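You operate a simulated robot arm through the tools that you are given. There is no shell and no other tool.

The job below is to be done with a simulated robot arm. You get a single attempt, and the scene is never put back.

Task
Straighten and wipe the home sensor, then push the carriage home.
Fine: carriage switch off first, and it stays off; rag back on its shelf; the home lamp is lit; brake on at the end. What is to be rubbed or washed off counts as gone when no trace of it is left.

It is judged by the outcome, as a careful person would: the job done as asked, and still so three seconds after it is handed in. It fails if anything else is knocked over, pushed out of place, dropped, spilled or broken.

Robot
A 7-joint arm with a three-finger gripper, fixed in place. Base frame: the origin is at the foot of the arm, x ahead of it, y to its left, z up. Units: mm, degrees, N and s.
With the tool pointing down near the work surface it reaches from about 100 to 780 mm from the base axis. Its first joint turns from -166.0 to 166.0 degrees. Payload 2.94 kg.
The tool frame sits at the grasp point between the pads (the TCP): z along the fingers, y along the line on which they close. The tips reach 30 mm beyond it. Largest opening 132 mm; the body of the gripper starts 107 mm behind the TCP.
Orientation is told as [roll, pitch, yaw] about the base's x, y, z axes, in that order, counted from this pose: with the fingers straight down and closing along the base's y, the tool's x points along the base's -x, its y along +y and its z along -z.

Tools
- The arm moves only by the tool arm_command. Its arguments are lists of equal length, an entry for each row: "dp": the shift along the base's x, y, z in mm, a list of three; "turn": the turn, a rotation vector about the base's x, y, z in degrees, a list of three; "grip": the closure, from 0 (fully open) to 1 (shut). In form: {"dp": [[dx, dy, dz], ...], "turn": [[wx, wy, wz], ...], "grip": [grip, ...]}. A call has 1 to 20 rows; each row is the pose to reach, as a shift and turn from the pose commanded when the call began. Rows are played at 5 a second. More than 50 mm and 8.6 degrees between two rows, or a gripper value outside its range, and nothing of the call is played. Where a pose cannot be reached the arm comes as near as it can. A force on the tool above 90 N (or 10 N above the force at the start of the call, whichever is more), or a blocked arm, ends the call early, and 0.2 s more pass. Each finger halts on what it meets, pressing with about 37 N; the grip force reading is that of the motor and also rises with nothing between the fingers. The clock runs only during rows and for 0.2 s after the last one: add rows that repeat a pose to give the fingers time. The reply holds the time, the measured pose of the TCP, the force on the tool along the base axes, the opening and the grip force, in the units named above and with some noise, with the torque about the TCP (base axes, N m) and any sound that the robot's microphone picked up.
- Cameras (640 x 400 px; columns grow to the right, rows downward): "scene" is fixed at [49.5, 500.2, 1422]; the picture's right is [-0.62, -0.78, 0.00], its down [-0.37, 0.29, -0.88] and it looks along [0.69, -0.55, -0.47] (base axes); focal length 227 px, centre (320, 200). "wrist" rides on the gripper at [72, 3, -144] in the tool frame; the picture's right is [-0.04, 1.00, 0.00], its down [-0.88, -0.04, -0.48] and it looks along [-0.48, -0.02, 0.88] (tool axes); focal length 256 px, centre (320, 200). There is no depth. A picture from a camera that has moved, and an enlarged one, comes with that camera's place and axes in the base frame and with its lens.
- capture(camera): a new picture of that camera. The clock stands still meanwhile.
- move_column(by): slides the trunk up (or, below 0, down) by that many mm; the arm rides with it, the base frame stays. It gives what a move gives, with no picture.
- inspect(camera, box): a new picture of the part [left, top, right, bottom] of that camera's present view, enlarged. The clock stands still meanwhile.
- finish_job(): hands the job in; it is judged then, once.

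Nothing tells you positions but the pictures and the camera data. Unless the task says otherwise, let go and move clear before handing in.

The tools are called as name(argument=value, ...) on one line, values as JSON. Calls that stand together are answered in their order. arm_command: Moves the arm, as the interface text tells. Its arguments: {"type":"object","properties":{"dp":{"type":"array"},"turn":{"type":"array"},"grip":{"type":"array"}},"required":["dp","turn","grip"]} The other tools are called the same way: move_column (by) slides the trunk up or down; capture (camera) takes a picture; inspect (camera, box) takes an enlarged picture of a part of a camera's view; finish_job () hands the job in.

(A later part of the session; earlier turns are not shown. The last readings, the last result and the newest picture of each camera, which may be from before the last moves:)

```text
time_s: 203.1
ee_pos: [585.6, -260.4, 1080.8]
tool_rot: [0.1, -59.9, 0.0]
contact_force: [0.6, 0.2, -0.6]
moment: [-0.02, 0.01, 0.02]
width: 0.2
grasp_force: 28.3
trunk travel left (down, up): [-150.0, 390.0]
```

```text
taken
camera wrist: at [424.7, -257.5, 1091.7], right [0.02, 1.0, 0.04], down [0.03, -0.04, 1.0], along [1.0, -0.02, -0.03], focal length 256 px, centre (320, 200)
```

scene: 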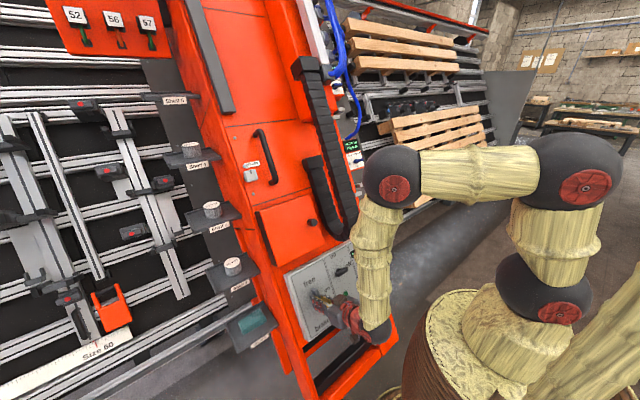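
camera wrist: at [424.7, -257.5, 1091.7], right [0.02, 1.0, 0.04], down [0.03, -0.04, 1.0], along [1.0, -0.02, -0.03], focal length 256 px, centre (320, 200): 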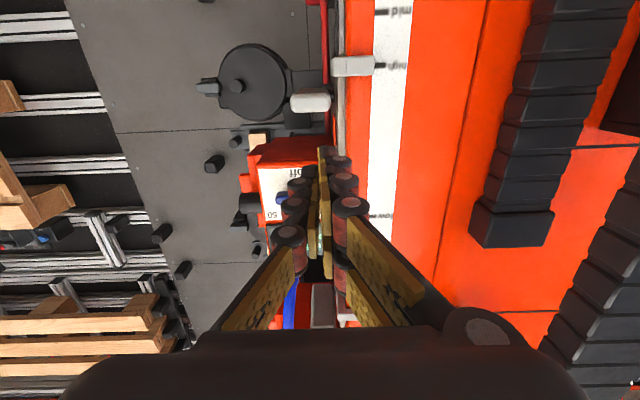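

inspect(camera="wrist", box=[250, 30, 410, 190])

inspect(camera="wrist", box=[280, 60, 360, 140])

```text
2.50 times, centred on (330, 110) of wrist
camera zoom: at [424.7, -257.5, 1091.7], right [0.02, 1.0, 0.04], down [0.03, -0.04, 1.0], along [1.0, -0.02, -0.03], focal length 640 px, centre (295, 425)
```

zoom: 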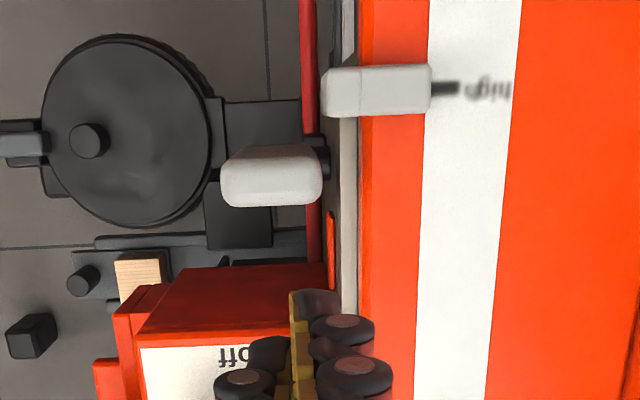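

```text
5.00 times, centred on (320, 100) of wrist
camera zoom: at [424.7, -257.5, 1091.7], right [0.02, 1.0, 0.04], down [0.03, -0.04, 1.0], along [1.0, -0.02, -0.03], focal length 1280 px, centre (320, 700)
```

zoom: 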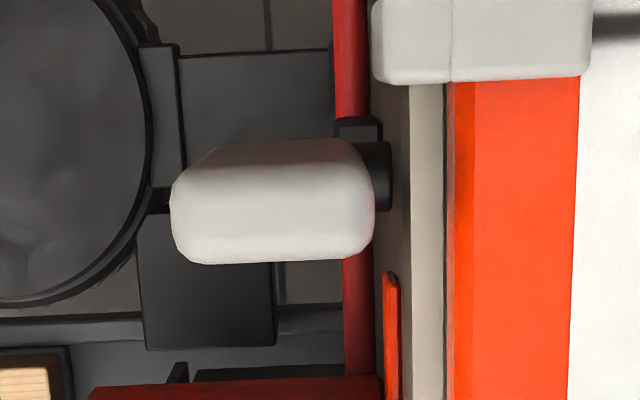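

The paddle is a solid handle (front face about n≈-111, y -292…-246, u 1184…1207). I'll plunge the closed fingers just above it (u≈1234), beside Head 1's box without touching it.

arm_command(dp=[[2.5, -7, 4.3], [35, -7, -14.5], [67, -7, -33], [97, -7, -50], [97, -7, -50]], turn=[[0, 0, 0], [0, 0, 0], [0, 0, 0], [0, 0, 0], [0, 0, 0]], grip=[1, 1, 1, 1, 1])

inspect(camera="wrist", box=[240, 0, 400, 190])

```text
time_s: 204.3
ee_pos: [682.7, -266.2, 1028.7]
tool_rot: [0.1, -59.9, -0.1]
contact_force: [0.3, 0.6, 0.0]
moment: [0.01, -0.01, -0.02]
width: 0.1
grasp_force: 28.3
trunk travel left (down, up): [-150.0, 390.0]
```

```text
2.11 times, centred on (320, 95) of wrist
camera zoom: at [521.8, -263.7, 1040.4], right [0.02, 1.0, 0.04], down [0.03, -0.04, 1.0], along [1.0, -0.02, -0.03], focal length 539 px, centre (320, 421)
```

zoom: 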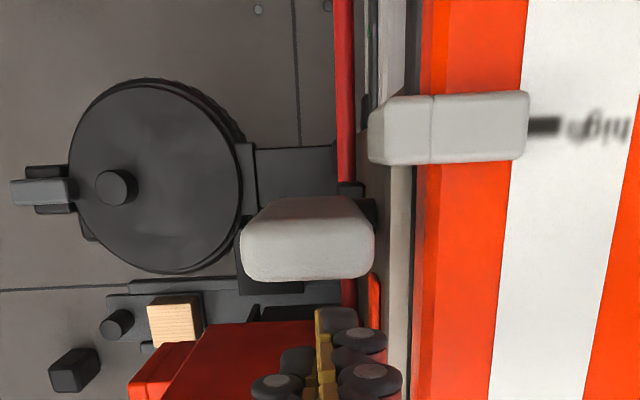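

arm_command(dp=[[13, -1, -7.5], [26, -1, -15], [26, -1, -15]], turn=[[0, 0, 0], [0, 0, 0], [0, 0, 0]], grip=[1, 1, 1])

inspect(camera="wrist", box=[240, 0, 400, 190])

```text
time_s: 205.1
ee_pos: [708.7, -268.4, 1015.6]
tool_rot: [0.1, -59.9, -0.2]
contact_force: [-0.2, 0.3, -1.0]
moment: [0.02, -0.01, -0.03]
width: 0.0
grasp_force: 29.1
trunk travel left (down, up): [-150.0, 390.0]
```

```text
2.11 times, centred on (320, 95) of wrist
camera zoom: at [547.8, -265.2, 1026.3], right [0.02, 1.0, 0.04], down [0.03, -0.04, 1.0], along [1.0, -0.02, -0.03], focal length 539 px, centre (320, 421)
```

zoom: 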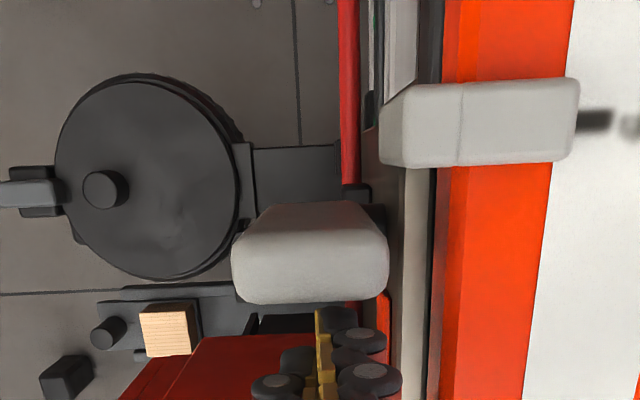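

The fingers sit just above the handle. Now pushing slowly down the rail (-u), first 20 mm.

arm_command(dp=[[-2.5, 0, -4.3], [-5, 0, -8.7], [-7.5, 0, -13], [-10, 0, -17.3], [-10, 0, -17.3]], turn=[[0, 0, 0], [0, 0, 0], [0, 0, 0], [0, 0, 0], [0, 0, 0]], grip=[1, 1, 1, 1, 1])

inspect(camera="wrist", box=[240, 0, 400, 190])

inspect(camera="scene", box=[330, 220, 390, 290])

```text
time_s: 206.3
ee_pos: [697.5, -268.6, 996.3]
tool_rot: [0.2, -60.0, -0.2]
contact_force: [0.6, -0.7, 0.6]
moment: [0.01, -0.05, 0.02]
width: 0.0
grasp_force: 29.1
trunk travel left (down, up): [-150.0, 390.0]
```

```text
2.11 times, centred on (320, 95) of wrist
camera zoom: at [538.0, -265.0, 1008.3], right [0.02, 1.0, 0.04], down [0.03, -0.04, 1.0], along [1.0, -0.02, -0.03], focal length 539 px, centre (320, 421)
```

zoom: 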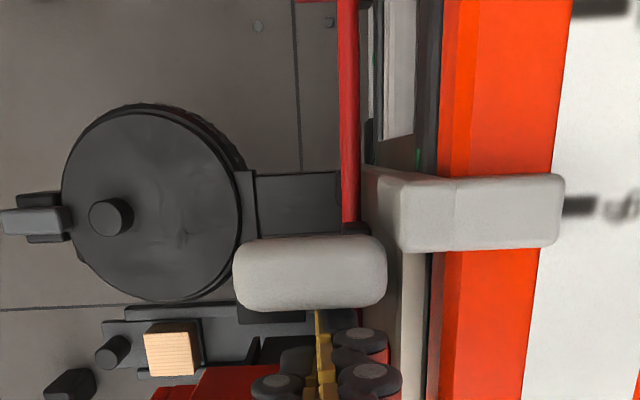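

```text
5.71 times, centred on (360, 255) of scene
camera zoom: at [49.5, 500.2, 1422.0], right [-0.62, -0.78, 0.0], down [-0.37, 0.29, -0.88], along [0.69, -0.55, -0.47], focal length 1300 px, centre (91, -114)
```

zoom: 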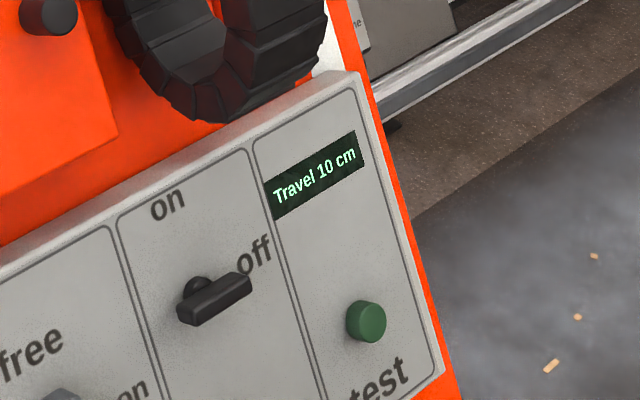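

The display still reads 10 cm and the pointer hasn't moved, yet the handle seems to have shifted with almost no force. I'll back off and see what the handle does.

arm_command(dp=[[2.5, 0, 4.3], [5, 0, 8.7], [10, 0, 17.3], [10, 0, 17.3]], turn=[[0, 0, 0], [0, 0, 0], [0, 0, 0], [0, 0, 0]], grip=[1, 1, 1, 1])

inspect(camera="wrist", box=[240, 0, 400, 190])

inspect(camera="scene", box=[300, 60, 400, 220])

```text
time_s: 207.3
ee_pos: [708.2, -268.4, 1014.5]
tool_rot: [0.2, -60.0, -0.2]
contact_force: [-0.2, -0.2, 0.0]
moment: [-0.02, -0.01, 0.0]
width: 0.1
grasp_force: 28.9
trunk travel left (down, up): [-150.0, 390.0]
```

```text
2.11 times, centred on (320, 95) of wrist
camera zoom: at [549.0, -265.8, 1025.8], right [0.02, 1.0, 0.04], down [0.03, -0.04, 1.0], along [1.0, -0.02, -0.03], focal length 539 px, centre (320, 421)
```

zoom: 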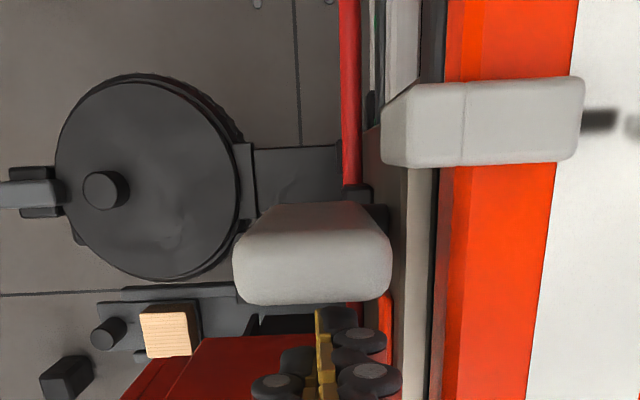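

```text
2.50 times, centred on (350, 140) of scene
camera zoom: at [49.5, 500.2, 1422.0], right [-0.62, -0.78, 0.0], down [-0.37, 0.29, -0.88], along [0.69, -0.55, -0.47], focal length 568 px, centre (245, 350)
```

zoom: 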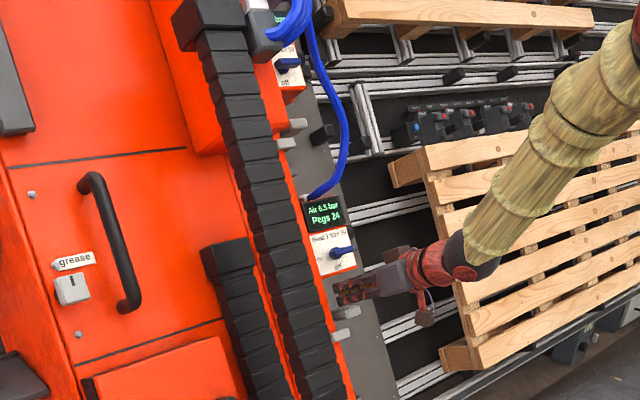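

The handle sprang back: it is a sprung trigger paddle for Head 1, not a fixed handle, so I won't touch it again (Pegs still reads 24). The L-shaped pointer bracket is fixed to the carriage plate, so I'll push on its upper face instead, just off the tower face.

arm_command(dp=[[-20, 0, 11.5], [-40, 0, 23], [-60, 0, 34.6], [-65, 20, 30], [-70, 40, 20], [-70, 54, 16], [-70, 54, 16]], turn=[[0, 0, 0], [0, 0, 0], [0, 0, 0], [0, 0, 0], [0, 0, 0], [0, 0, 0], [0, 0, 0]], grip=[1, 1, 1, 1, 1, 1, 1])

inspect(camera="wrist", box=[240, 20, 400, 200])

inspect(camera="scene", box=[340, 120, 400, 190])

```text
time_s: 208.9
ee_pos: [639.0, -214.2, 1032.6]
tool_rot: [0.1, -59.8, -0.1]
contact_force: [1.0, 0.9, -0.3]
moment: [-0.02, 0.01, 0.0]
width: 0.1
grasp_force: 28.3
trunk travel left (down, up): [-150.0, 390.0]
```

```text
2.22 times, centred on (320, 110) of wrist
camera zoom: at [478.7, -210.6, 1042.7], right [0.02, 1.0, 0.04], down [0.03, -0.04, 1.0], along [1.0, -0.02, -0.03], focal length 569 px, centre (320, 400)
```

zoom: 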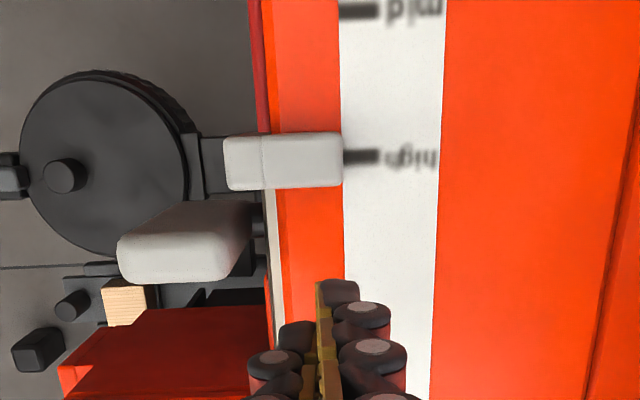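

```text
5.71 times, centred on (370, 155) of scene
camera zoom: at [49.5, 500.2, 1422.0], right [-0.62, -0.78, 0.0], down [-0.37, 0.29, -0.88], along [0.69, -0.55, -0.47], focal length 1300 px, centre (34, 457)
```

zoom: 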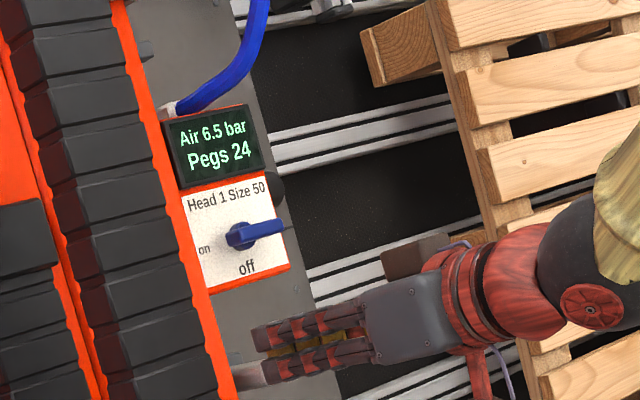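

arm_command(dp=[[18, 0, -10.3], [36, 0, -20.7], [52, 0, -30], [52, 0, -30]], turn=[[0, 0, 0], [0, 0, 0], [0, 0, 0], [0, 0, 0]], grip=[1, 1, 1, 1])

inspect(camera="wrist", box=[240, 20, 400, 200])

```text
time_s: 209.9
ee_pos: [687.0, -214.3, 1003.9]
tool_rot: [0.2, -60.0, -0.3]
contact_force: [-27.4, 1.8, 10.6]
moment: [0.15, -0.53, 0.1]
width: 0.1
grasp_force: 28.7
trunk travel left (down, up): [-150.0, 390.0]
```

```text
2.22 times, centred on (320, 110) of wrist
camera zoom: at [527.4, -211.4, 1014.2], right [0.02, 1.0, 0.04], down [0.03, -0.04, 1.0], along [1.0, -0.02, -0.03], focal length 569 px, centre (320, 400)
```

zoom: 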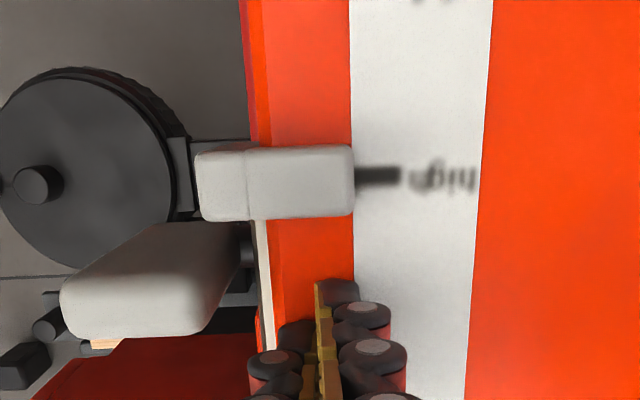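

The tips touched the tower face (29 N). I'll lift off about 6 mm and then push along the rail.

arm_command(dp=[[-4, 0, 2.3], [-8.5, 0, 5], [-8.5, 0, 5]], turn=[[0, 0, 0], [0, 0, 0], [0, 0, 0]], grip=[1, 1, 1])

arm_command(dp=[[-2.5, 0, -4.3], [-5, 0, -8.7], [-7.5, 0, -13], [-10, 0, -17.3], [-10, 0, -17.3]], turn=[[0, 0, 0], [0, 0, 0], [0, 0, 0], [0, 0, 0], [0, 0, 0]], grip=[1, 1, 1, 1, 1])

inspect(camera="wrist", box=[240, 20, 400, 200])

```text
time_s: 210.7
ee_pos: [681.0, -215.1, 1006.5]
tool_rot: [0.1, -59.9, -0.1]
contact_force: [-0.3, -0.7, 0.2]
moment: [-0.04, 0.0, -0.03]
width: 0.0
grasp_force: 28.4
trunk travel left (down, up): [-150.0, 390.0]
```

```text
time_s: 211.9
ee_pos: [671.7, -214.9, 989.3]
tool_rot: [0.1, -59.9, -0.3]
contact_force: [-0.2, 0.5, -0.8]
moment: [0.02, -0.01, -0.02]
width: 0.0
grasp_force: 28.6
trunk travel left (down, up): [-150.0, 390.0]
```

```text
2.22 times, centred on (320, 110) of wrist
camera zoom: at [512.2, -211.9, 1000.5], right [0.02, 1.0, 0.04], down [0.03, -0.04, 1.0], along [1.0, -0.02, -0.03], focal length 569 px, centre (320, 400)
```

zoom: 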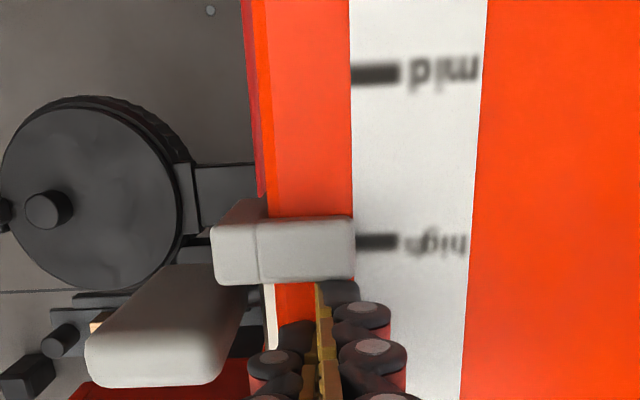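

arm_command(dp=[[-2.5, 0, -4.3], [-5, 0, -8.7], [-5, 0, -8.7]], turn=[[0, 0, 0], [0, 0, 0], [0, 0, 0]], grip=[1, 1, 1])

inspect(camera="wrist", box=[240, 20, 400, 200])

inspect(camera="scene", box=[330, 220, 390, 290])

```text
time_s: 212.7
ee_pos: [666.2, -216.2, 981.7]
tool_rot: [0.1, -60.0, -0.2]
contact_force: [0.1, 0.6, 0.9]
moment: [-0.04, 0.02, 0.04]
width: 0.1
grasp_force: 28.6
trunk travel left (down, up): [-150.0, 390.0]
```

```text
2.22 times, centred on (320, 110) of wrist
camera zoom: at [506.7, -212.0, 992.3], right [0.02, 1.0, 0.04], down [0.03, -0.04, 1.0], along [1.0, -0.02, -0.03], focal length 569 px, centre (320, 400)
```

zoom: 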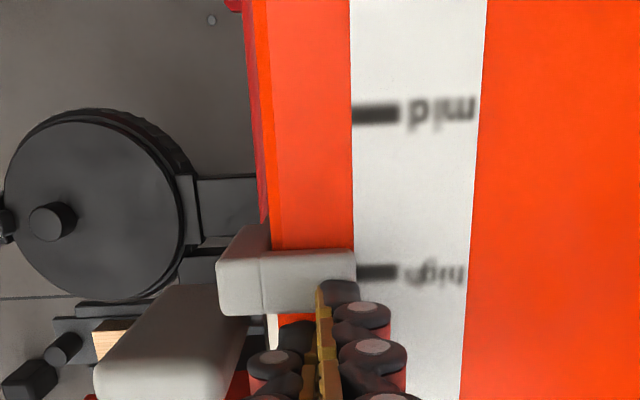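

```text
5.71 times, centred on (360, 255) of scene
camera zoom: at [49.5, 500.2, 1422.0], right [-0.62, -0.78, 0.0], down [-0.37, 0.29, -0.88], along [0.69, -0.55, -0.47], focal length 1300 px, centre (91, -114)
```

zoom: 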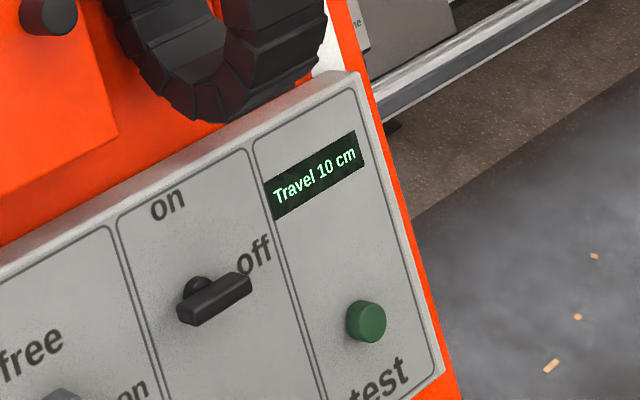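

arm_command(dp=[[-2.5, 0, -4.3], [-5, 0, -8.7], [-5, 0, -8.7]], turn=[[0, 0, 0], [0, 0, 0], [0, 0, 0]], grip=[1, 1, 1])

inspect(camera="wrist", box=[240, 20, 400, 200])

inspect(camera="scene", box=[330, 220, 390, 290])

```text
time_s: 213.5
ee_pos: [662.9, -215.4, 970.7]
tool_rot: [0.2, -59.9, -0.3]
contact_force: [0.7, 0.3, 0.4]
moment: [0.01, -0.02, -0.01]
width: 0.0
grasp_force: 28.6
trunk travel left (down, up): [-150.0, 390.0]
```

```text
2.22 times, centred on (320, 110) of wrist
camera zoom: at [502.2, -212.0, 982.3], right [0.02, 1.0, 0.04], down [0.03, -0.04, 1.0], along [1.0, -0.02, -0.03], focal length 569 px, centre (320, 400)
```

zoom: 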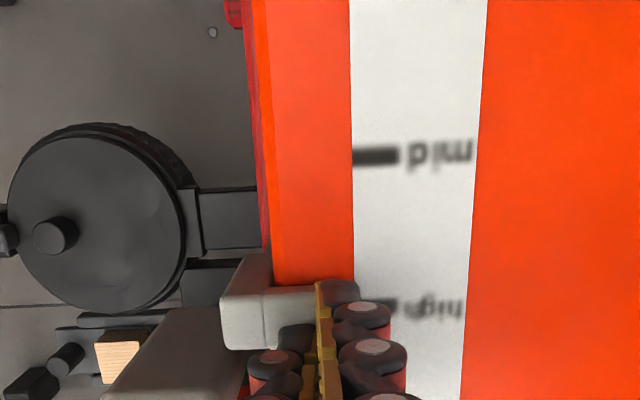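

```text
5.71 times, centred on (360, 255) of scene
camera zoom: at [49.5, 500.2, 1422.0], right [-0.62, -0.78, 0.0], down [-0.37, 0.29, -0.88], along [0.69, -0.55, -0.47], focal length 1300 px, centre (91, -114)
```

zoom: 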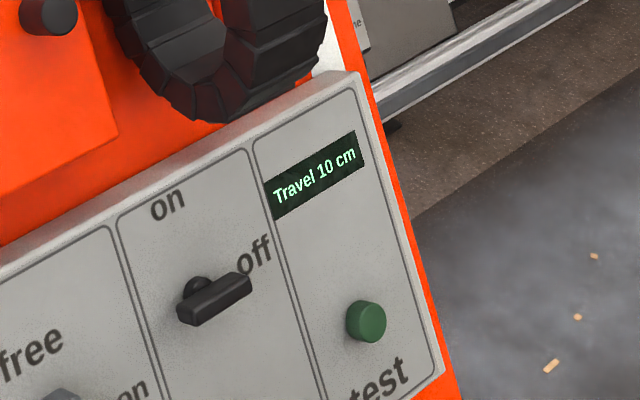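

The fingertips are passing over the thin pointer without engaging it. I'll back off and look at the whole carriage (Head 1, its top, the plate) from higher up to find a proper solid push face.

arm_command(dp=[[-25, 0, 14.4], [-50, 0, 29], [-75, -10, 43], [-100, -30, 60], [-130, -60, 80], [-160, -95, 100], [-165, -130, 130], [-165, -165, 150], [-165, -165, 150]], turn=[[0, 0, 0], [0, 0, 0], [0, 4, 0], [0, 10, 0], [0, 16, 0], [0, 22, 0], [0, 28, 0], [0, 35, 0], [0, 35, 0]], grip=[1, 1, 1, 0.9, 0.75, 0.6, 0.45, 0.3, 0.15])

move_column(by=250)

capture(camera="wrist")

```text
refused: row 6 steps farther than a row can; nothing moved
```

```text
time_s: 216.1
ee_pos: [661.2, -216.6, 1221.1]
tool_rot: [0.2, -59.9, -0.3]
contact_force: [0.0, -1.0, -0.2]
moment: [-0.04, 0.02, 0.01]
width: 0.0
grasp_force: 28.5
trunk travel left (down, up): [-400.0, 140.0]
```

```text
taken
camera wrist: at [502.3, -212.0, 1232.3], right [0.02, 1.0, 0.04], down [0.03, -0.04, 1.0], along [1.0, -0.02, -0.03], focal length 256 px, centre (320, 200)
```

wrist: 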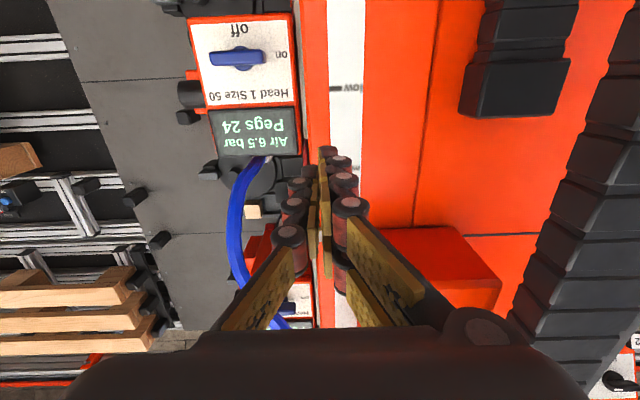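

That retreat was refused (step too long), so only the trunk moved. It lifted the hand straight up and away from the leaning face, with no contact force. I'll check this view closely before moving on.

inspect(camera="wrist", box=[150, 0, 340, 200])

inspect(camera="scene", box=[280, 0, 420, 200])

```text
2.00 times, centred on (245, 100) of wrist
camera zoom: at [502.3, -212.0, 1232.3], right [0.02, 1.0, 0.04], down [0.03, -0.04, 1.0], along [1.0, -0.02, -0.03], focal length 512 px, centre (470, 400)
```

zoom: 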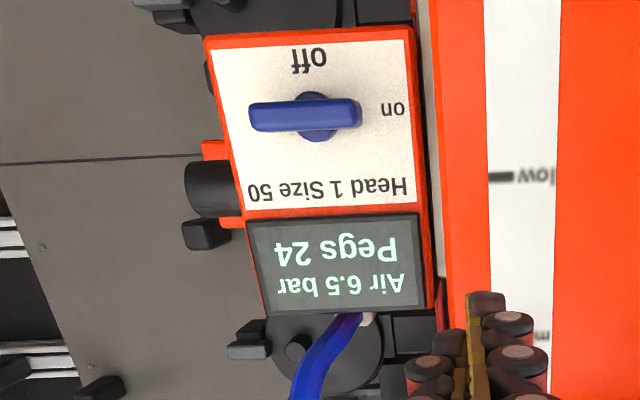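

```text
2.00 times, centred on (350, 100) of scene
camera zoom: at [49.5, 500.2, 1422.0], right [-0.62, -0.78, 0.0], down [-0.37, 0.29, -0.88], along [0.69, -0.55, -0.47], focal length 455 px, centre (260, 400)
```

zoom: 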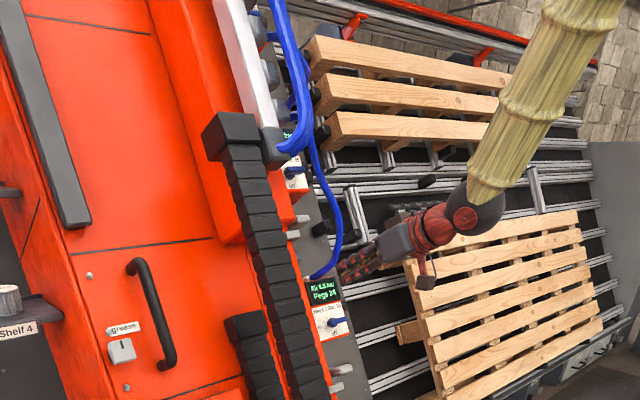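

I see Head 1's box (top edge at u≈1420, lower face u≈1274) and its hose. I'll back away properly and look down on the head and the bracket from above.

arm_command(dp=[[-25, -5, 15], [-50, -10, 30], [-75, -20, 45], [-100, -35, 60], [-120, -55, 80], [-130, -80, 105], [-130, -100, 135], [-130, -110, 165], [-130, -110, 165]], turn=[[0, 4, 0], [0, 9, 0], [0, 14, 0], [0, 20, 0], [0, 26, 0], [0, 32, 0], [0, 38, 0], [0, 44, 0], [0, 44, 0]], grip=[0.9, 0.75, 0.6, 0.45, 0.3, 0.15, 0.05, 0.05, 0.05])

capture(camera="wrist")

```text
time_s: 218.1
ee_pos: [523.4, -330.3, 1379.5]
tool_rot: [1.9, -18.3, -0.1]
contact_force: [-1.5, 0.7, 0.9]
moment: [-0.06, -0.03, 0.02]
width: 123.6
grasp_force: 0.0
out of reach, approached as far as the arm can: row 8, 9
trunk travel left (down, up): [-400.0, 140.0]
```

```text
taken
camera wrist: at [411.4, -330.7, 1495.0], right [0.03, 1.0, 0.05], down [0.69, -0.06, 0.72], along [0.73, 0.01, -0.69], focal length 256 px, centre (320, 200)
```

wrist: 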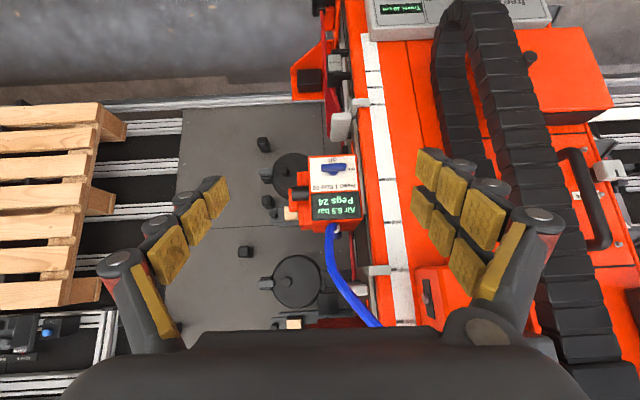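

inspect(camera="wrist", box=[270, 60, 430, 220])

inspect(camera="wrist", box=[280, 150, 420, 330])

inspect(camera="wrist", box=[280, 180, 380, 260])

inspect(camera="wrist", box=[310, 80, 390, 160])

```text
2.50 times, centred on (350, 140) of wrist
camera zoom: at [411.4, -330.7, 1495.0], right [0.03, 1.0, 0.05], down [0.69, -0.06, 0.72], along [0.73, 0.01, -0.69], focal length 640 px, centre (245, 350)
```

zoom: 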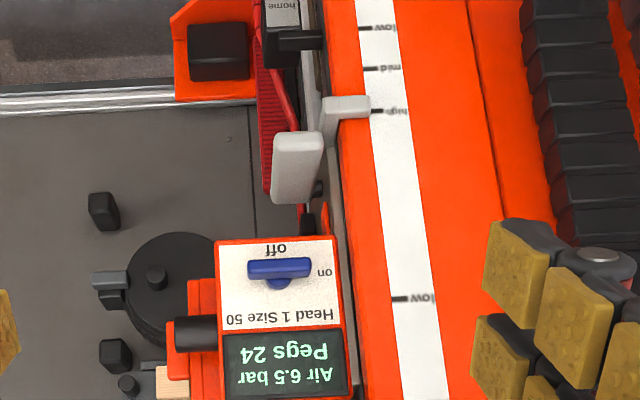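

```text
2.22 times, centred on (350, 240) of wrist
camera zoom: at [411.4, -330.7, 1495.0], right [0.03, 1.0, 0.05], down [0.69, -0.06, 0.72], along [0.73, 0.01, -0.69], focal length 569 px, centre (253, 111)
```

zoom: 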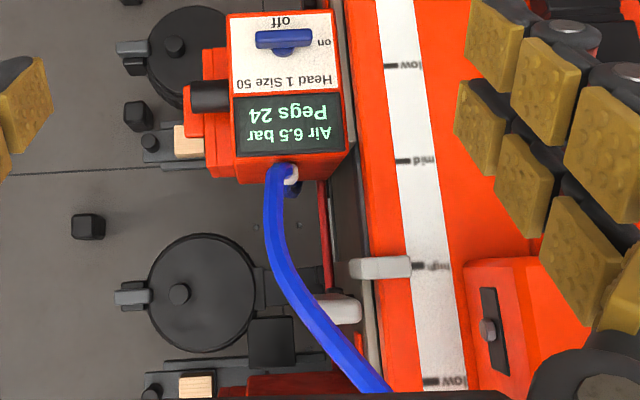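

```text
5.00 times, centred on (330, 220) of wrist
camera zoom: at [411.4, -330.7, 1495.0], right [0.03, 1.0, 0.05], down [0.69, -0.06, 0.72], along [0.73, 0.01, -0.69], focal length 1280 px, centre (270, 100)
```

zoom: 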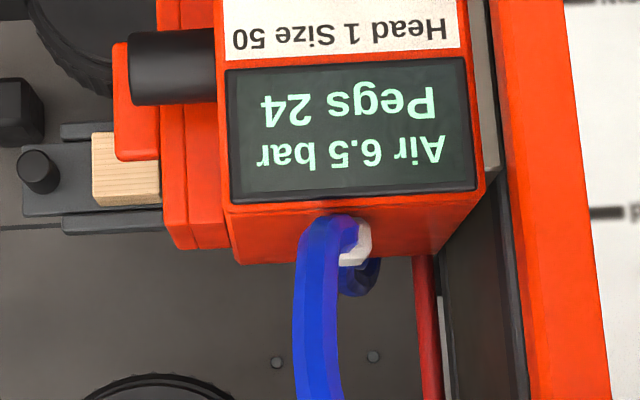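

```text
5.00 times, centred on (350, 120) of wrist
camera zoom: at [411.4, -330.7, 1495.0], right [0.03, 1.0, 0.05], down [0.69, -0.06, 0.72], along [0.73, 0.01, -0.69], focal length 1280 px, centre (170, 600)
```

zoom: 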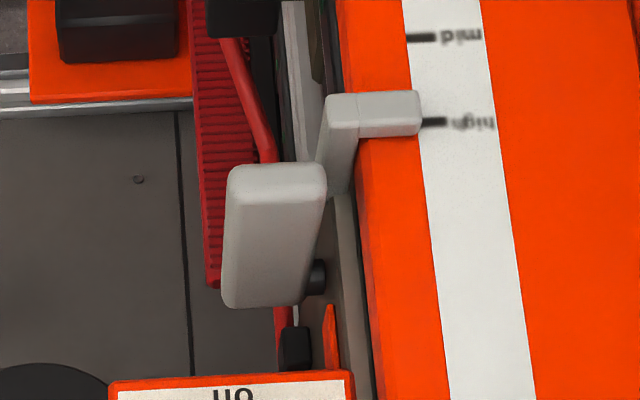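

From above, Head 1's orange top face has a clear area on its right (y≈-284…-241), beside the hose fitting. It is part of the carriage and gives a proper square push face. I'll approach it with the tool rolled so only the single narrow finger faces down the rail.

arm_command(dp=[[6, 5, -8], [12, 10, -16], [18, 15, -24], [24, 20, -32], [30, 25, -40], [37, 30, -50], [37, 30, -50]], turn=[[-0.3, -7, 0], [-0.6, -14, 0], [-0.9, -21, 0], [-1.2, -28, 0], [-1.2, -35, 0], [-1.2, -41.7, 0], [-1.2, -41.7, 0]], grip=[0.2, 0.4, 0.6, 0.8, 1, 1, 1])

arm_command(dp=[[0, 0, 0], [0, 0, 0], [0, 0, 0], [0, 0, 0], [0, 0, 0], [0, 0, 0], [0, 0, 0], [0, 0, 0], [0, 0, 0], [0, 0, 0], [0, 0, 0], [0, 0, 0]], turn=[[7.08, 0, -4.09], [14.17, 0, -8.18], [21.25, 0, -12.27], [28.34, 0, -16.36], [35.42, 0, -20.45], [42.5, 0, -24.54], [49.6, 0, -28.63], [56.67, 0, -32.72], [63.76, 0, -36.8], [70.84, 0, -40.9], [77.9, 0, -45], [77.9, 0, -45]], grip=[1, 1, 1, 1, 1, 1, 1, 1, 1, 1, 1, 1])

capture(camera="wrist")

```text
time_s: 219.7
ee_pos: [561.6, -300.3, 1328.0]
tool_rot: [0.1, -59.9, 1.2]
contact_force: [0.5, -0.1, 0.2]
moment: [0.0, 0.0, -0.02]
width: 22.1
grasp_force: 1.4
trunk travel left (down, up): [-400.0, 140.0]
```

```text
time_s: 222.2
ee_pos: [560.6, -300.1, 1328.2]
tool_rot: [61.1, -0.5, -89.7]
contact_force: [1.2, 0.1, -0.2]
moment: [0.0, -0.05, 0.01]
width: 0.0
grasp_force: 28.3
trunk travel left (down, up): [-400.0, 140.0]
```

```text
taken
camera wrist: at [437.5, -227.3, 1401.8], right [0.48, -0.03, 0.87], down [-0.43, -0.88, 0.2], along [0.76, -0.47, -0.44], focal length 256 px, centre (320, 200)
```

wrist: 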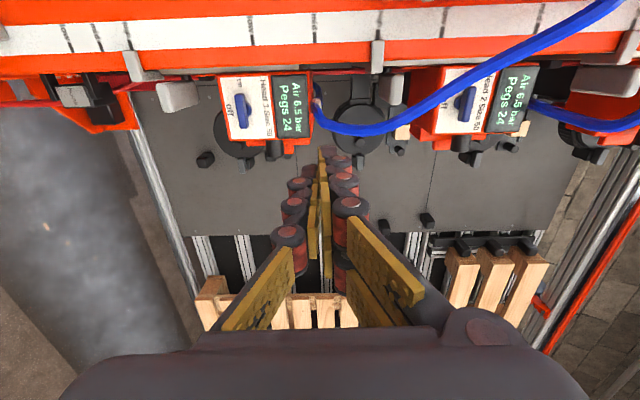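

This view shows the whole rail: home sensor, pointer 1, paddle, Head 1, then Head 2 further up. I'll zoom in to see how the carriage and heads are connected.

inspect(camera="wrist", box=[40, 0, 340, 180])

inspect(camera="wrist", box=[300, 0, 640, 180])

inspect(camera="wrist", box=[100, 30, 240, 140])

inspect(camera="wrist", box=[220, 50, 360, 160])

```text
2.13 times, centred on (190, 90) of wrist
camera zoom: at [437.5, -227.3, 1401.8], right [0.48, -0.03, 0.87], down [-0.43, -0.88, 0.2], along [0.76, -0.47, -0.44], focal length 546 px, centre (597, 435)
```

zoom: 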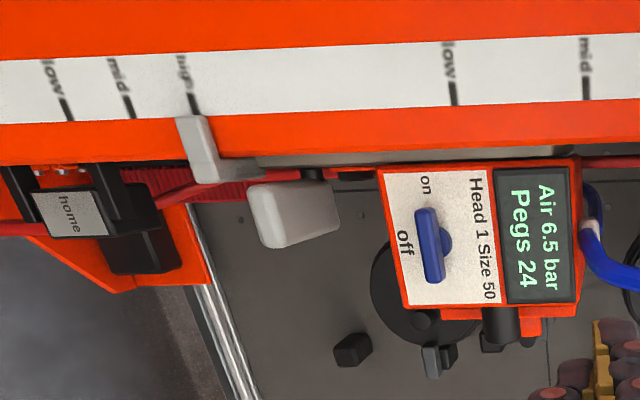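

```text
1.88 times, centred on (470, 90) of wrist
camera zoom: at [437.5, -227.3, 1401.8], right [0.48, -0.03, 0.87], down [-0.43, -0.88, 0.2], along [0.76, -0.47, -0.44], focal length 482 px, centre (38, 407)
```

zoom: 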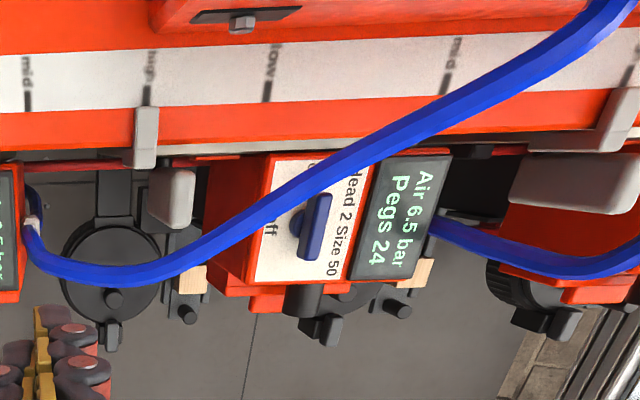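

```text
3.64 times, centred on (170, 85) of wrist
camera zoom: at [437.5, -227.3, 1401.8], right [0.48, -0.03, 0.87], down [-0.43, -0.88, 0.2], along [0.76, -0.47, -0.44], focal length 931 px, centre (866, 618)
```

zoom: 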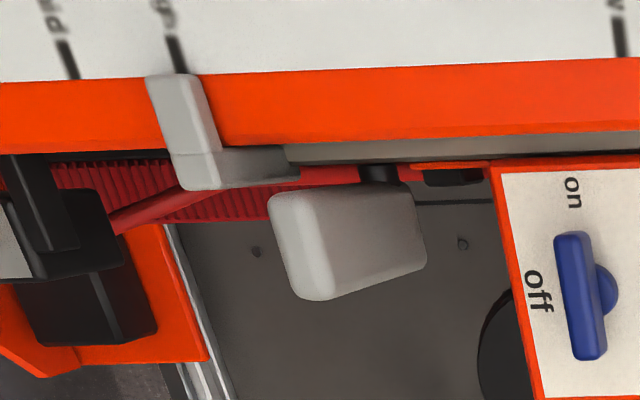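

```text
3.64 times, centred on (290, 105) of wrist
camera zoom: at [437.5, -227.3, 1401.8], right [0.48, -0.03, 0.87], down [-0.43, -0.88, 0.2], along [0.76, -0.47, -0.44], focal length 931 px, centre (429, 546)
```

zoom: 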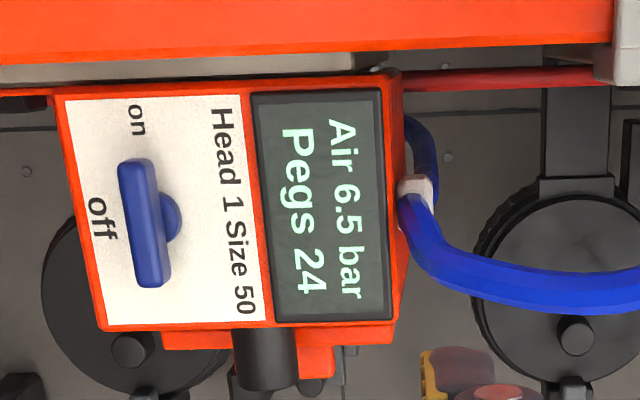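

inspect(camera="wrist", box=[290, 55, 350, 125])

inspect(camera="wrist", box=[150, 50, 240, 110])

inspect(camera="wrist", box=[350, 30, 430, 110])

```text
5.71 times, centred on (320, 90) of wrist
camera zoom: at [437.5, -227.3, 1401.8], right [0.48, -0.03, 0.87], down [-0.43, -0.88, 0.2], along [0.76, -0.47, -0.44], focal length 1463 px, centre (320, 829)
```

zoom: 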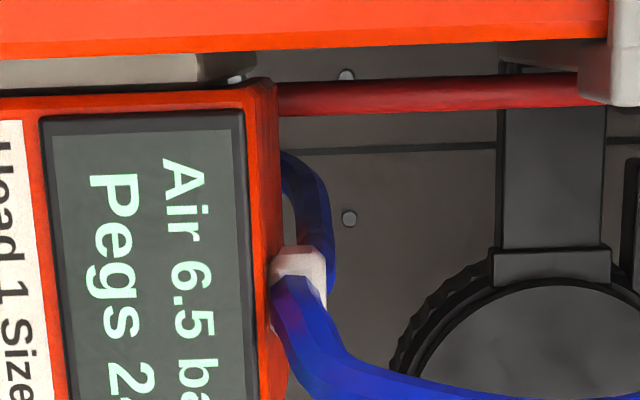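

```text
6.67 times, centred on (195, 80) of wrist
camera zoom: at [437.5, -227.3, 1401.8], right [0.48, -0.03, 0.87], down [-0.43, -0.88, 0.2], along [0.76, -0.47, -0.44], focal length 1707 px, centre (1153, 1000)
```

zoom: 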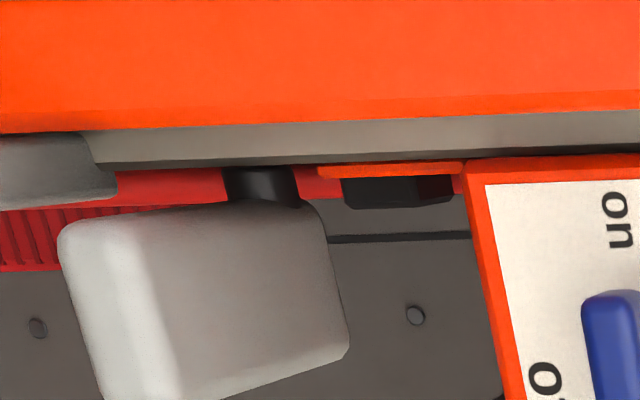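

```text
5.00 times, centred on (390, 70) of wrist
camera zoom: at [437.5, -227.3, 1401.8], right [0.48, -0.03, 0.87], down [-0.43, -0.88, 0.2], along [0.76, -0.47, -0.44], focal length 1280 px, centre (-30, 850)
```

zoom: 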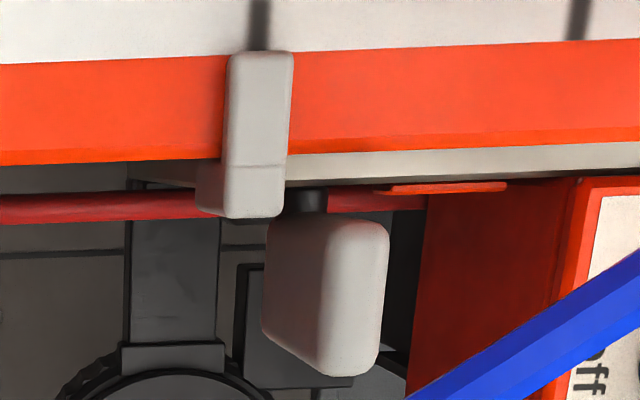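

The heads are separate assemblies, each with its own sprung paddle, and the pointer bracket (y≈-246…-200) is rigid with the carriage plate. Best option: open the fingers to about 56 mm so they straddle the paddle without touching it, and let the +y finger push the bracket's overhang just outside the tower edge. Rolling back and lowering the trunk.

arm_command(dp=[[0, 0, 0], [0, 0, 0], [0, 0, 0], [0, 0, 0], [0, 0, 0], [0, 0, 0], [0, 0, 0], [0, 0, 0], [0, 0, 0], [0, 0, 0], [0, 0, 0], [0, 0, 0]], turn=[[-7.08, 0, 4.09], [-14.17, 0, 8.18], [-21.25, 0, 12.27], [-28.34, 0, 16.36], [-35.42, 0, 20.45], [-42.5, 0, 24.54], [-49.6, 0, 28.63], [-56.67, 0, 32.72], [-63.76, 0, 36.8], [-70.84, 0, 40.9], [-77.9, 0, 45], [-77.9, 0, 45]], grip=[1, 1, 1, 1, 1, 1, 1, 1, 0.9, 0.7, 0.58, 0.576])

move_column(by=-250)

capture(camera="wrist")

```text
time_s: 224.8
ee_pos: [562.0, -300.1, 1328.5]
tool_rot: [-0.2, -59.9, 1.4]
contact_force: [0.5, 0.4, 0.0]
moment: [0.01, 0.01, -0.06]
width: 55.7
grasp_force: 0.0
trunk travel left (down, up): [-400.0, 140.0]
```

```text
time_s: 227.4
ee_pos: [562.8, -300.2, 1078.4]
tool_rot: [0.0, -59.9, 1.2]
contact_force: [0.1, 0.0, 0.3]
moment: [-0.03, -0.01, 0.02]
width: 55.7
grasp_force: 0.1
trunk travel left (down, up): [-150.0, 390.0]
```

```text
taken
camera wrist: at [401.9, -300.1, 1089.6], right [0.0, 1.0, 0.04], down [0.03, -0.04, 1.0], along [1.0, 0.0, -0.03], focal length 256 px, centre (320, 200)
```

wrist: 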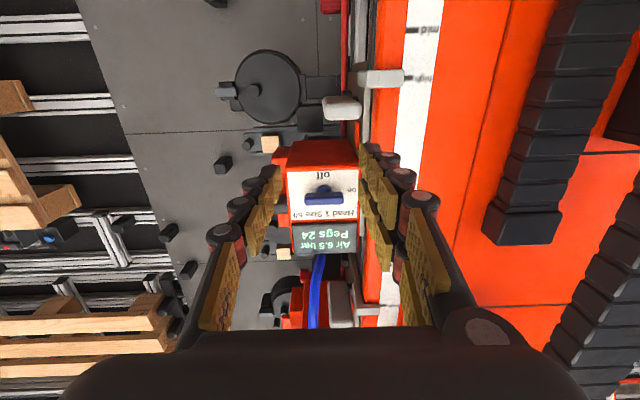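

arm_command(dp=[[15, 10, -9], [30, 22, -17], [45, 31.5, -26], [62, 31.5, -36], [79, 31.5, -45.5], [79, 31.5, -45.5]], turn=[[0, 0, -0.6], [0, 0, -1.2], [0, 0, -1.2], [0, 0, -1.2], [0, 0, -1.2], [0, 0, -1.2]], grip=[0.576, 0.576, 0.576, 0.576, 0.576, 0.576])

inspect(camera="wrist", box=[240, 0, 420, 200])

```text
time_s: 228.8
ee_pos: [643.3, -270.2, 1033.3]
tool_rot: [0.0, -59.9, 0.1]
contact_force: [0.1, 0.4, 0.6]
moment: [0.02, -0.01, 0.02]
width: 55.5
grasp_force: 0.1
trunk travel left (down, up): [-150.0, 390.0]
```

```text
2.00 times, centred on (330, 100) of wrist
camera zoom: at [483.3, -265.5, 1044.4], right [0.02, 1.0, 0.04], down [0.03, -0.04, 1.0], along [1.0, -0.02, -0.03], focal length 512 px, centre (300, 400)
```

zoom: 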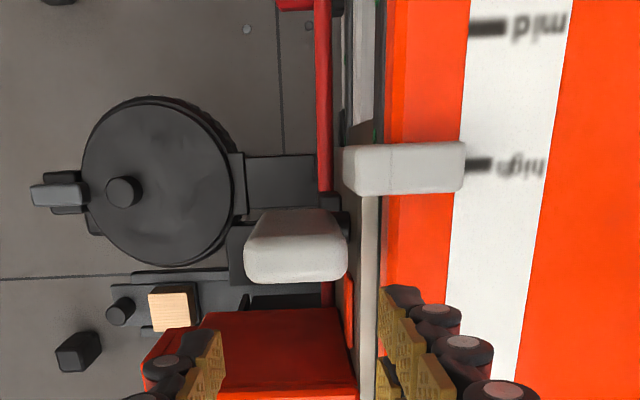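

The fingers are positioned to straddle the paddle with about 6–8 mm clear on each side. Plunging until the tips are level with the bracket overhang.

arm_command(dp=[[17, 0, -10], [35, 0, -20], [50, 0, -29], [50, 0, -29]], turn=[[0, 0, 0], [0, 0, 0], [0, 0, 0], [0, 0, 0]], grip=[0.576, 0.576, 0.576, 0.576])

inspect(camera="wrist", box=[240, 0, 420, 200])

```text
time_s: 229.8
ee_pos: [691.6, -267.7, 1004.8]
tool_rot: [0.0, -60.0, 0.0]
contact_force: [-0.7, -0.6, 0.3]
moment: [-0.02, 0.02, 0.0]
width: 55.2
grasp_force: 0.0
trunk travel left (down, up): [-150.0, 390.0]
```

```text
2.00 times, centred on (330, 100) of wrist
camera zoom: at [532.6, -264.0, 1015.2], right [0.02, 1.0, 0.04], down [0.03, -0.04, 1.0], along [1.0, -0.02, -0.03], focal length 512 px, centre (300, 400)
```

zoom: 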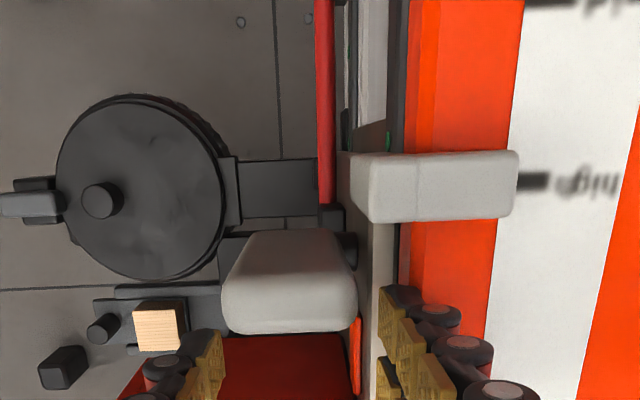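

arm_command(dp=[[2.6, 0, -1.5], [2.6, 0, -1.5]], turn=[[0, 0, 0], [0, 0, 0]], grip=[0.576, 0.576])

arm_command(dp=[[-2.5, 0, -4.3], [-5, 0, -8.7], [-7.5, 0, -13], [-7.5, 0, -13]], turn=[[0, 0, 0], [0, 0, 0], [0, 0, 0], [0, 0, 0]], grip=[0.576, 0.576, 0.576, 0.576])

inspect(camera="wrist", box=[240, 0, 420, 200])

```text
time_s: 230.4
ee_pos: [694.0, -268.9, 1001.4]
tool_rot: [0.0, -59.9, 0.1]
contact_force: [-0.3, -0.5, 0.5]
moment: [0.02, 0.0, -0.01]
width: 55.1
grasp_force: 0.0
trunk travel left (down, up): [-150.0, 390.0]
```

```text
time_s: 231.4
ee_pos: [686.4, -268.4, 990.0]
tool_rot: [0.0, -59.9, 0.0]
contact_force: [0.4, -1.1, 1.2]
moment: [0.0, 0.01, 0.03]
width: 55.5
grasp_force: 0.0
trunk travel left (down, up): [-150.0, 390.0]
```

```text
2.00 times, centred on (330, 100) of wrist
camera zoom: at [526.5, -265.2, 1000.6], right [0.02, 1.0, 0.04], down [0.03, -0.04, 1.0], along [1.0, -0.02, -0.03], focal length 512 px, centre (300, 400)
```

zoom: 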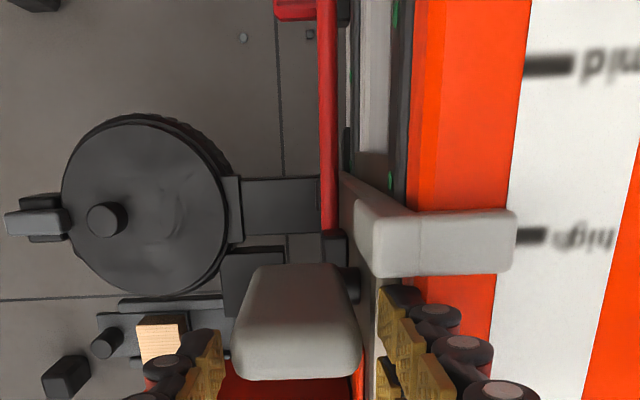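

arm_command(dp=[[-2, 0, -3.5], [-4, 0, -6.9], [-4, 0, -6.9]], turn=[[0, 0, 0], [0, 0, 0], [0, 0, 0]], grip=[0.576, 0.576, 0.576])

inspect(camera="wrist", box=[240, 0, 420, 200])

arm_command(dp=[[-2, 0, -3.5], [-4, 0, -6.9], [-4, 0, -6.9]], turn=[[0, 0, 0], [0, 0, 0], [0, 0, 0]], grip=[0.576, 0.576, 0.576])

inspect(camera="wrist", box=[240, 0, 420, 200])

```text
time_s: 232.2
ee_pos: [681.2, -268.7, 982.4]
tool_rot: [-0.1, -59.9, -0.1]
contact_force: [0.2, 0.4, 0.0]
moment: [0.01, -0.02, 0.01]
width: 55.3
grasp_force: 0.0
trunk travel left (down, up): [-150.0, 390.0]
```

```text
2.00 times, centred on (330, 100) of wrist
camera zoom: at [522.0, -264.9, 993.1], right [0.02, 1.0, 0.04], down [0.03, -0.04, 1.0], along [1.0, -0.02, -0.03], focal length 512 px, centre (300, 400)
```

zoom: 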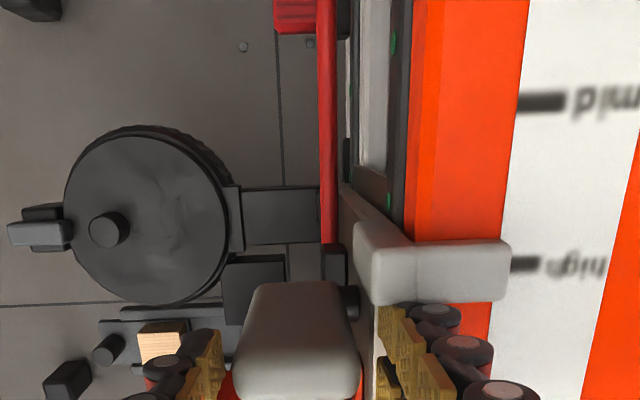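

```text
time_s: 233.0
ee_pos: [677.8, -267.8, 976.8]
tool_rot: [0.1, -59.9, 0.0]
contact_force: [-0.1, -0.2, 0.6]
moment: [-0.02, 0.0, 0.0]
width: 55.2
grasp_force: 0.0
trunk travel left (down, up): [-150.0, 390.0]
```

```text
2.00 times, centred on (330, 100) of wrist
camera zoom: at [518.2, -265.2, 986.9], right [0.02, 1.0, 0.04], down [0.03, -0.04, 1.0], along [1.0, -0.02, -0.03], focal length 512 px, centre (300, 400)
```

zoom: 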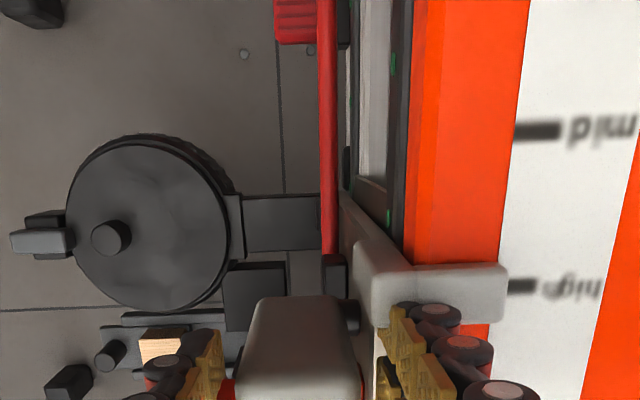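

arm_command(dp=[[-1.5, 0, -2.6], [-3, 0, -5.2], [-3, 0, -5.2]], turn=[[0, 0, 0], [0, 0, 0], [0, 0, 0]], grip=[0.576, 0.576, 0.576])

inspect(camera="wrist", box=[240, 0, 420, 200])

inspect(camera="scene", box=[330, 220, 390, 290])

```text
time_s: 233.8
ee_pos: [674.3, -267.9, 969.3]
tool_rot: [0.1, -59.9, 0.0]
contact_force: [0.4, 0.0, -0.5]
moment: [0.03, -0.02, -0.01]
width: 55.5
grasp_force: 0.0
trunk travel left (down, up): [-150.0, 390.0]
```

```text
2.00 times, centred on (330, 100) of wrist
camera zoom: at [514.6, -264.5, 981.5], right [0.02, 1.0, 0.04], down [0.03, -0.04, 1.0], along [1.0, -0.02, -0.03], focal length 512 px, centre (300, 400)
```

zoom: 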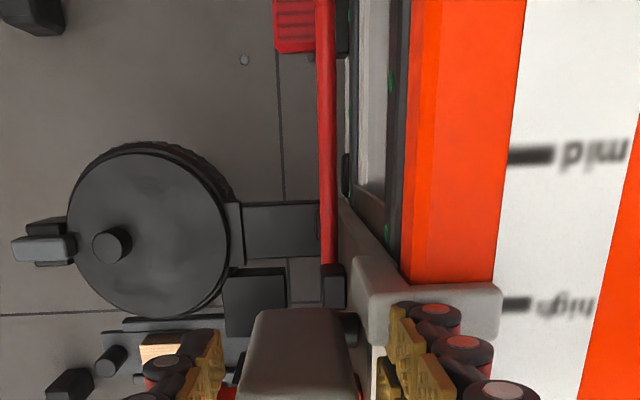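

```text
5.71 times, centred on (360, 255) of scene
camera zoom: at [49.5, 500.2, 1422.0], right [-0.62, -0.78, 0.0], down [-0.37, 0.29, -0.88], along [0.69, -0.55, -0.47], focal length 1300 px, centre (91, -114)
```

zoom: 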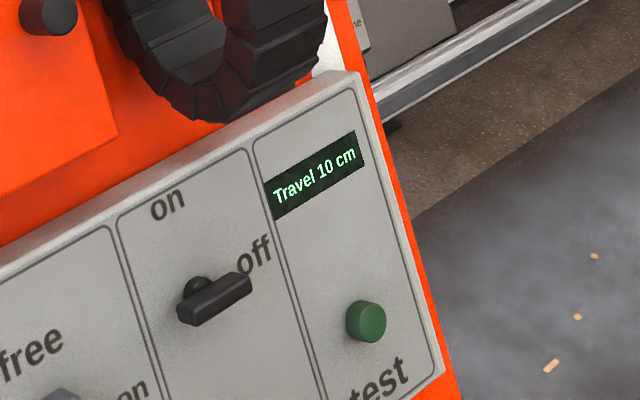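

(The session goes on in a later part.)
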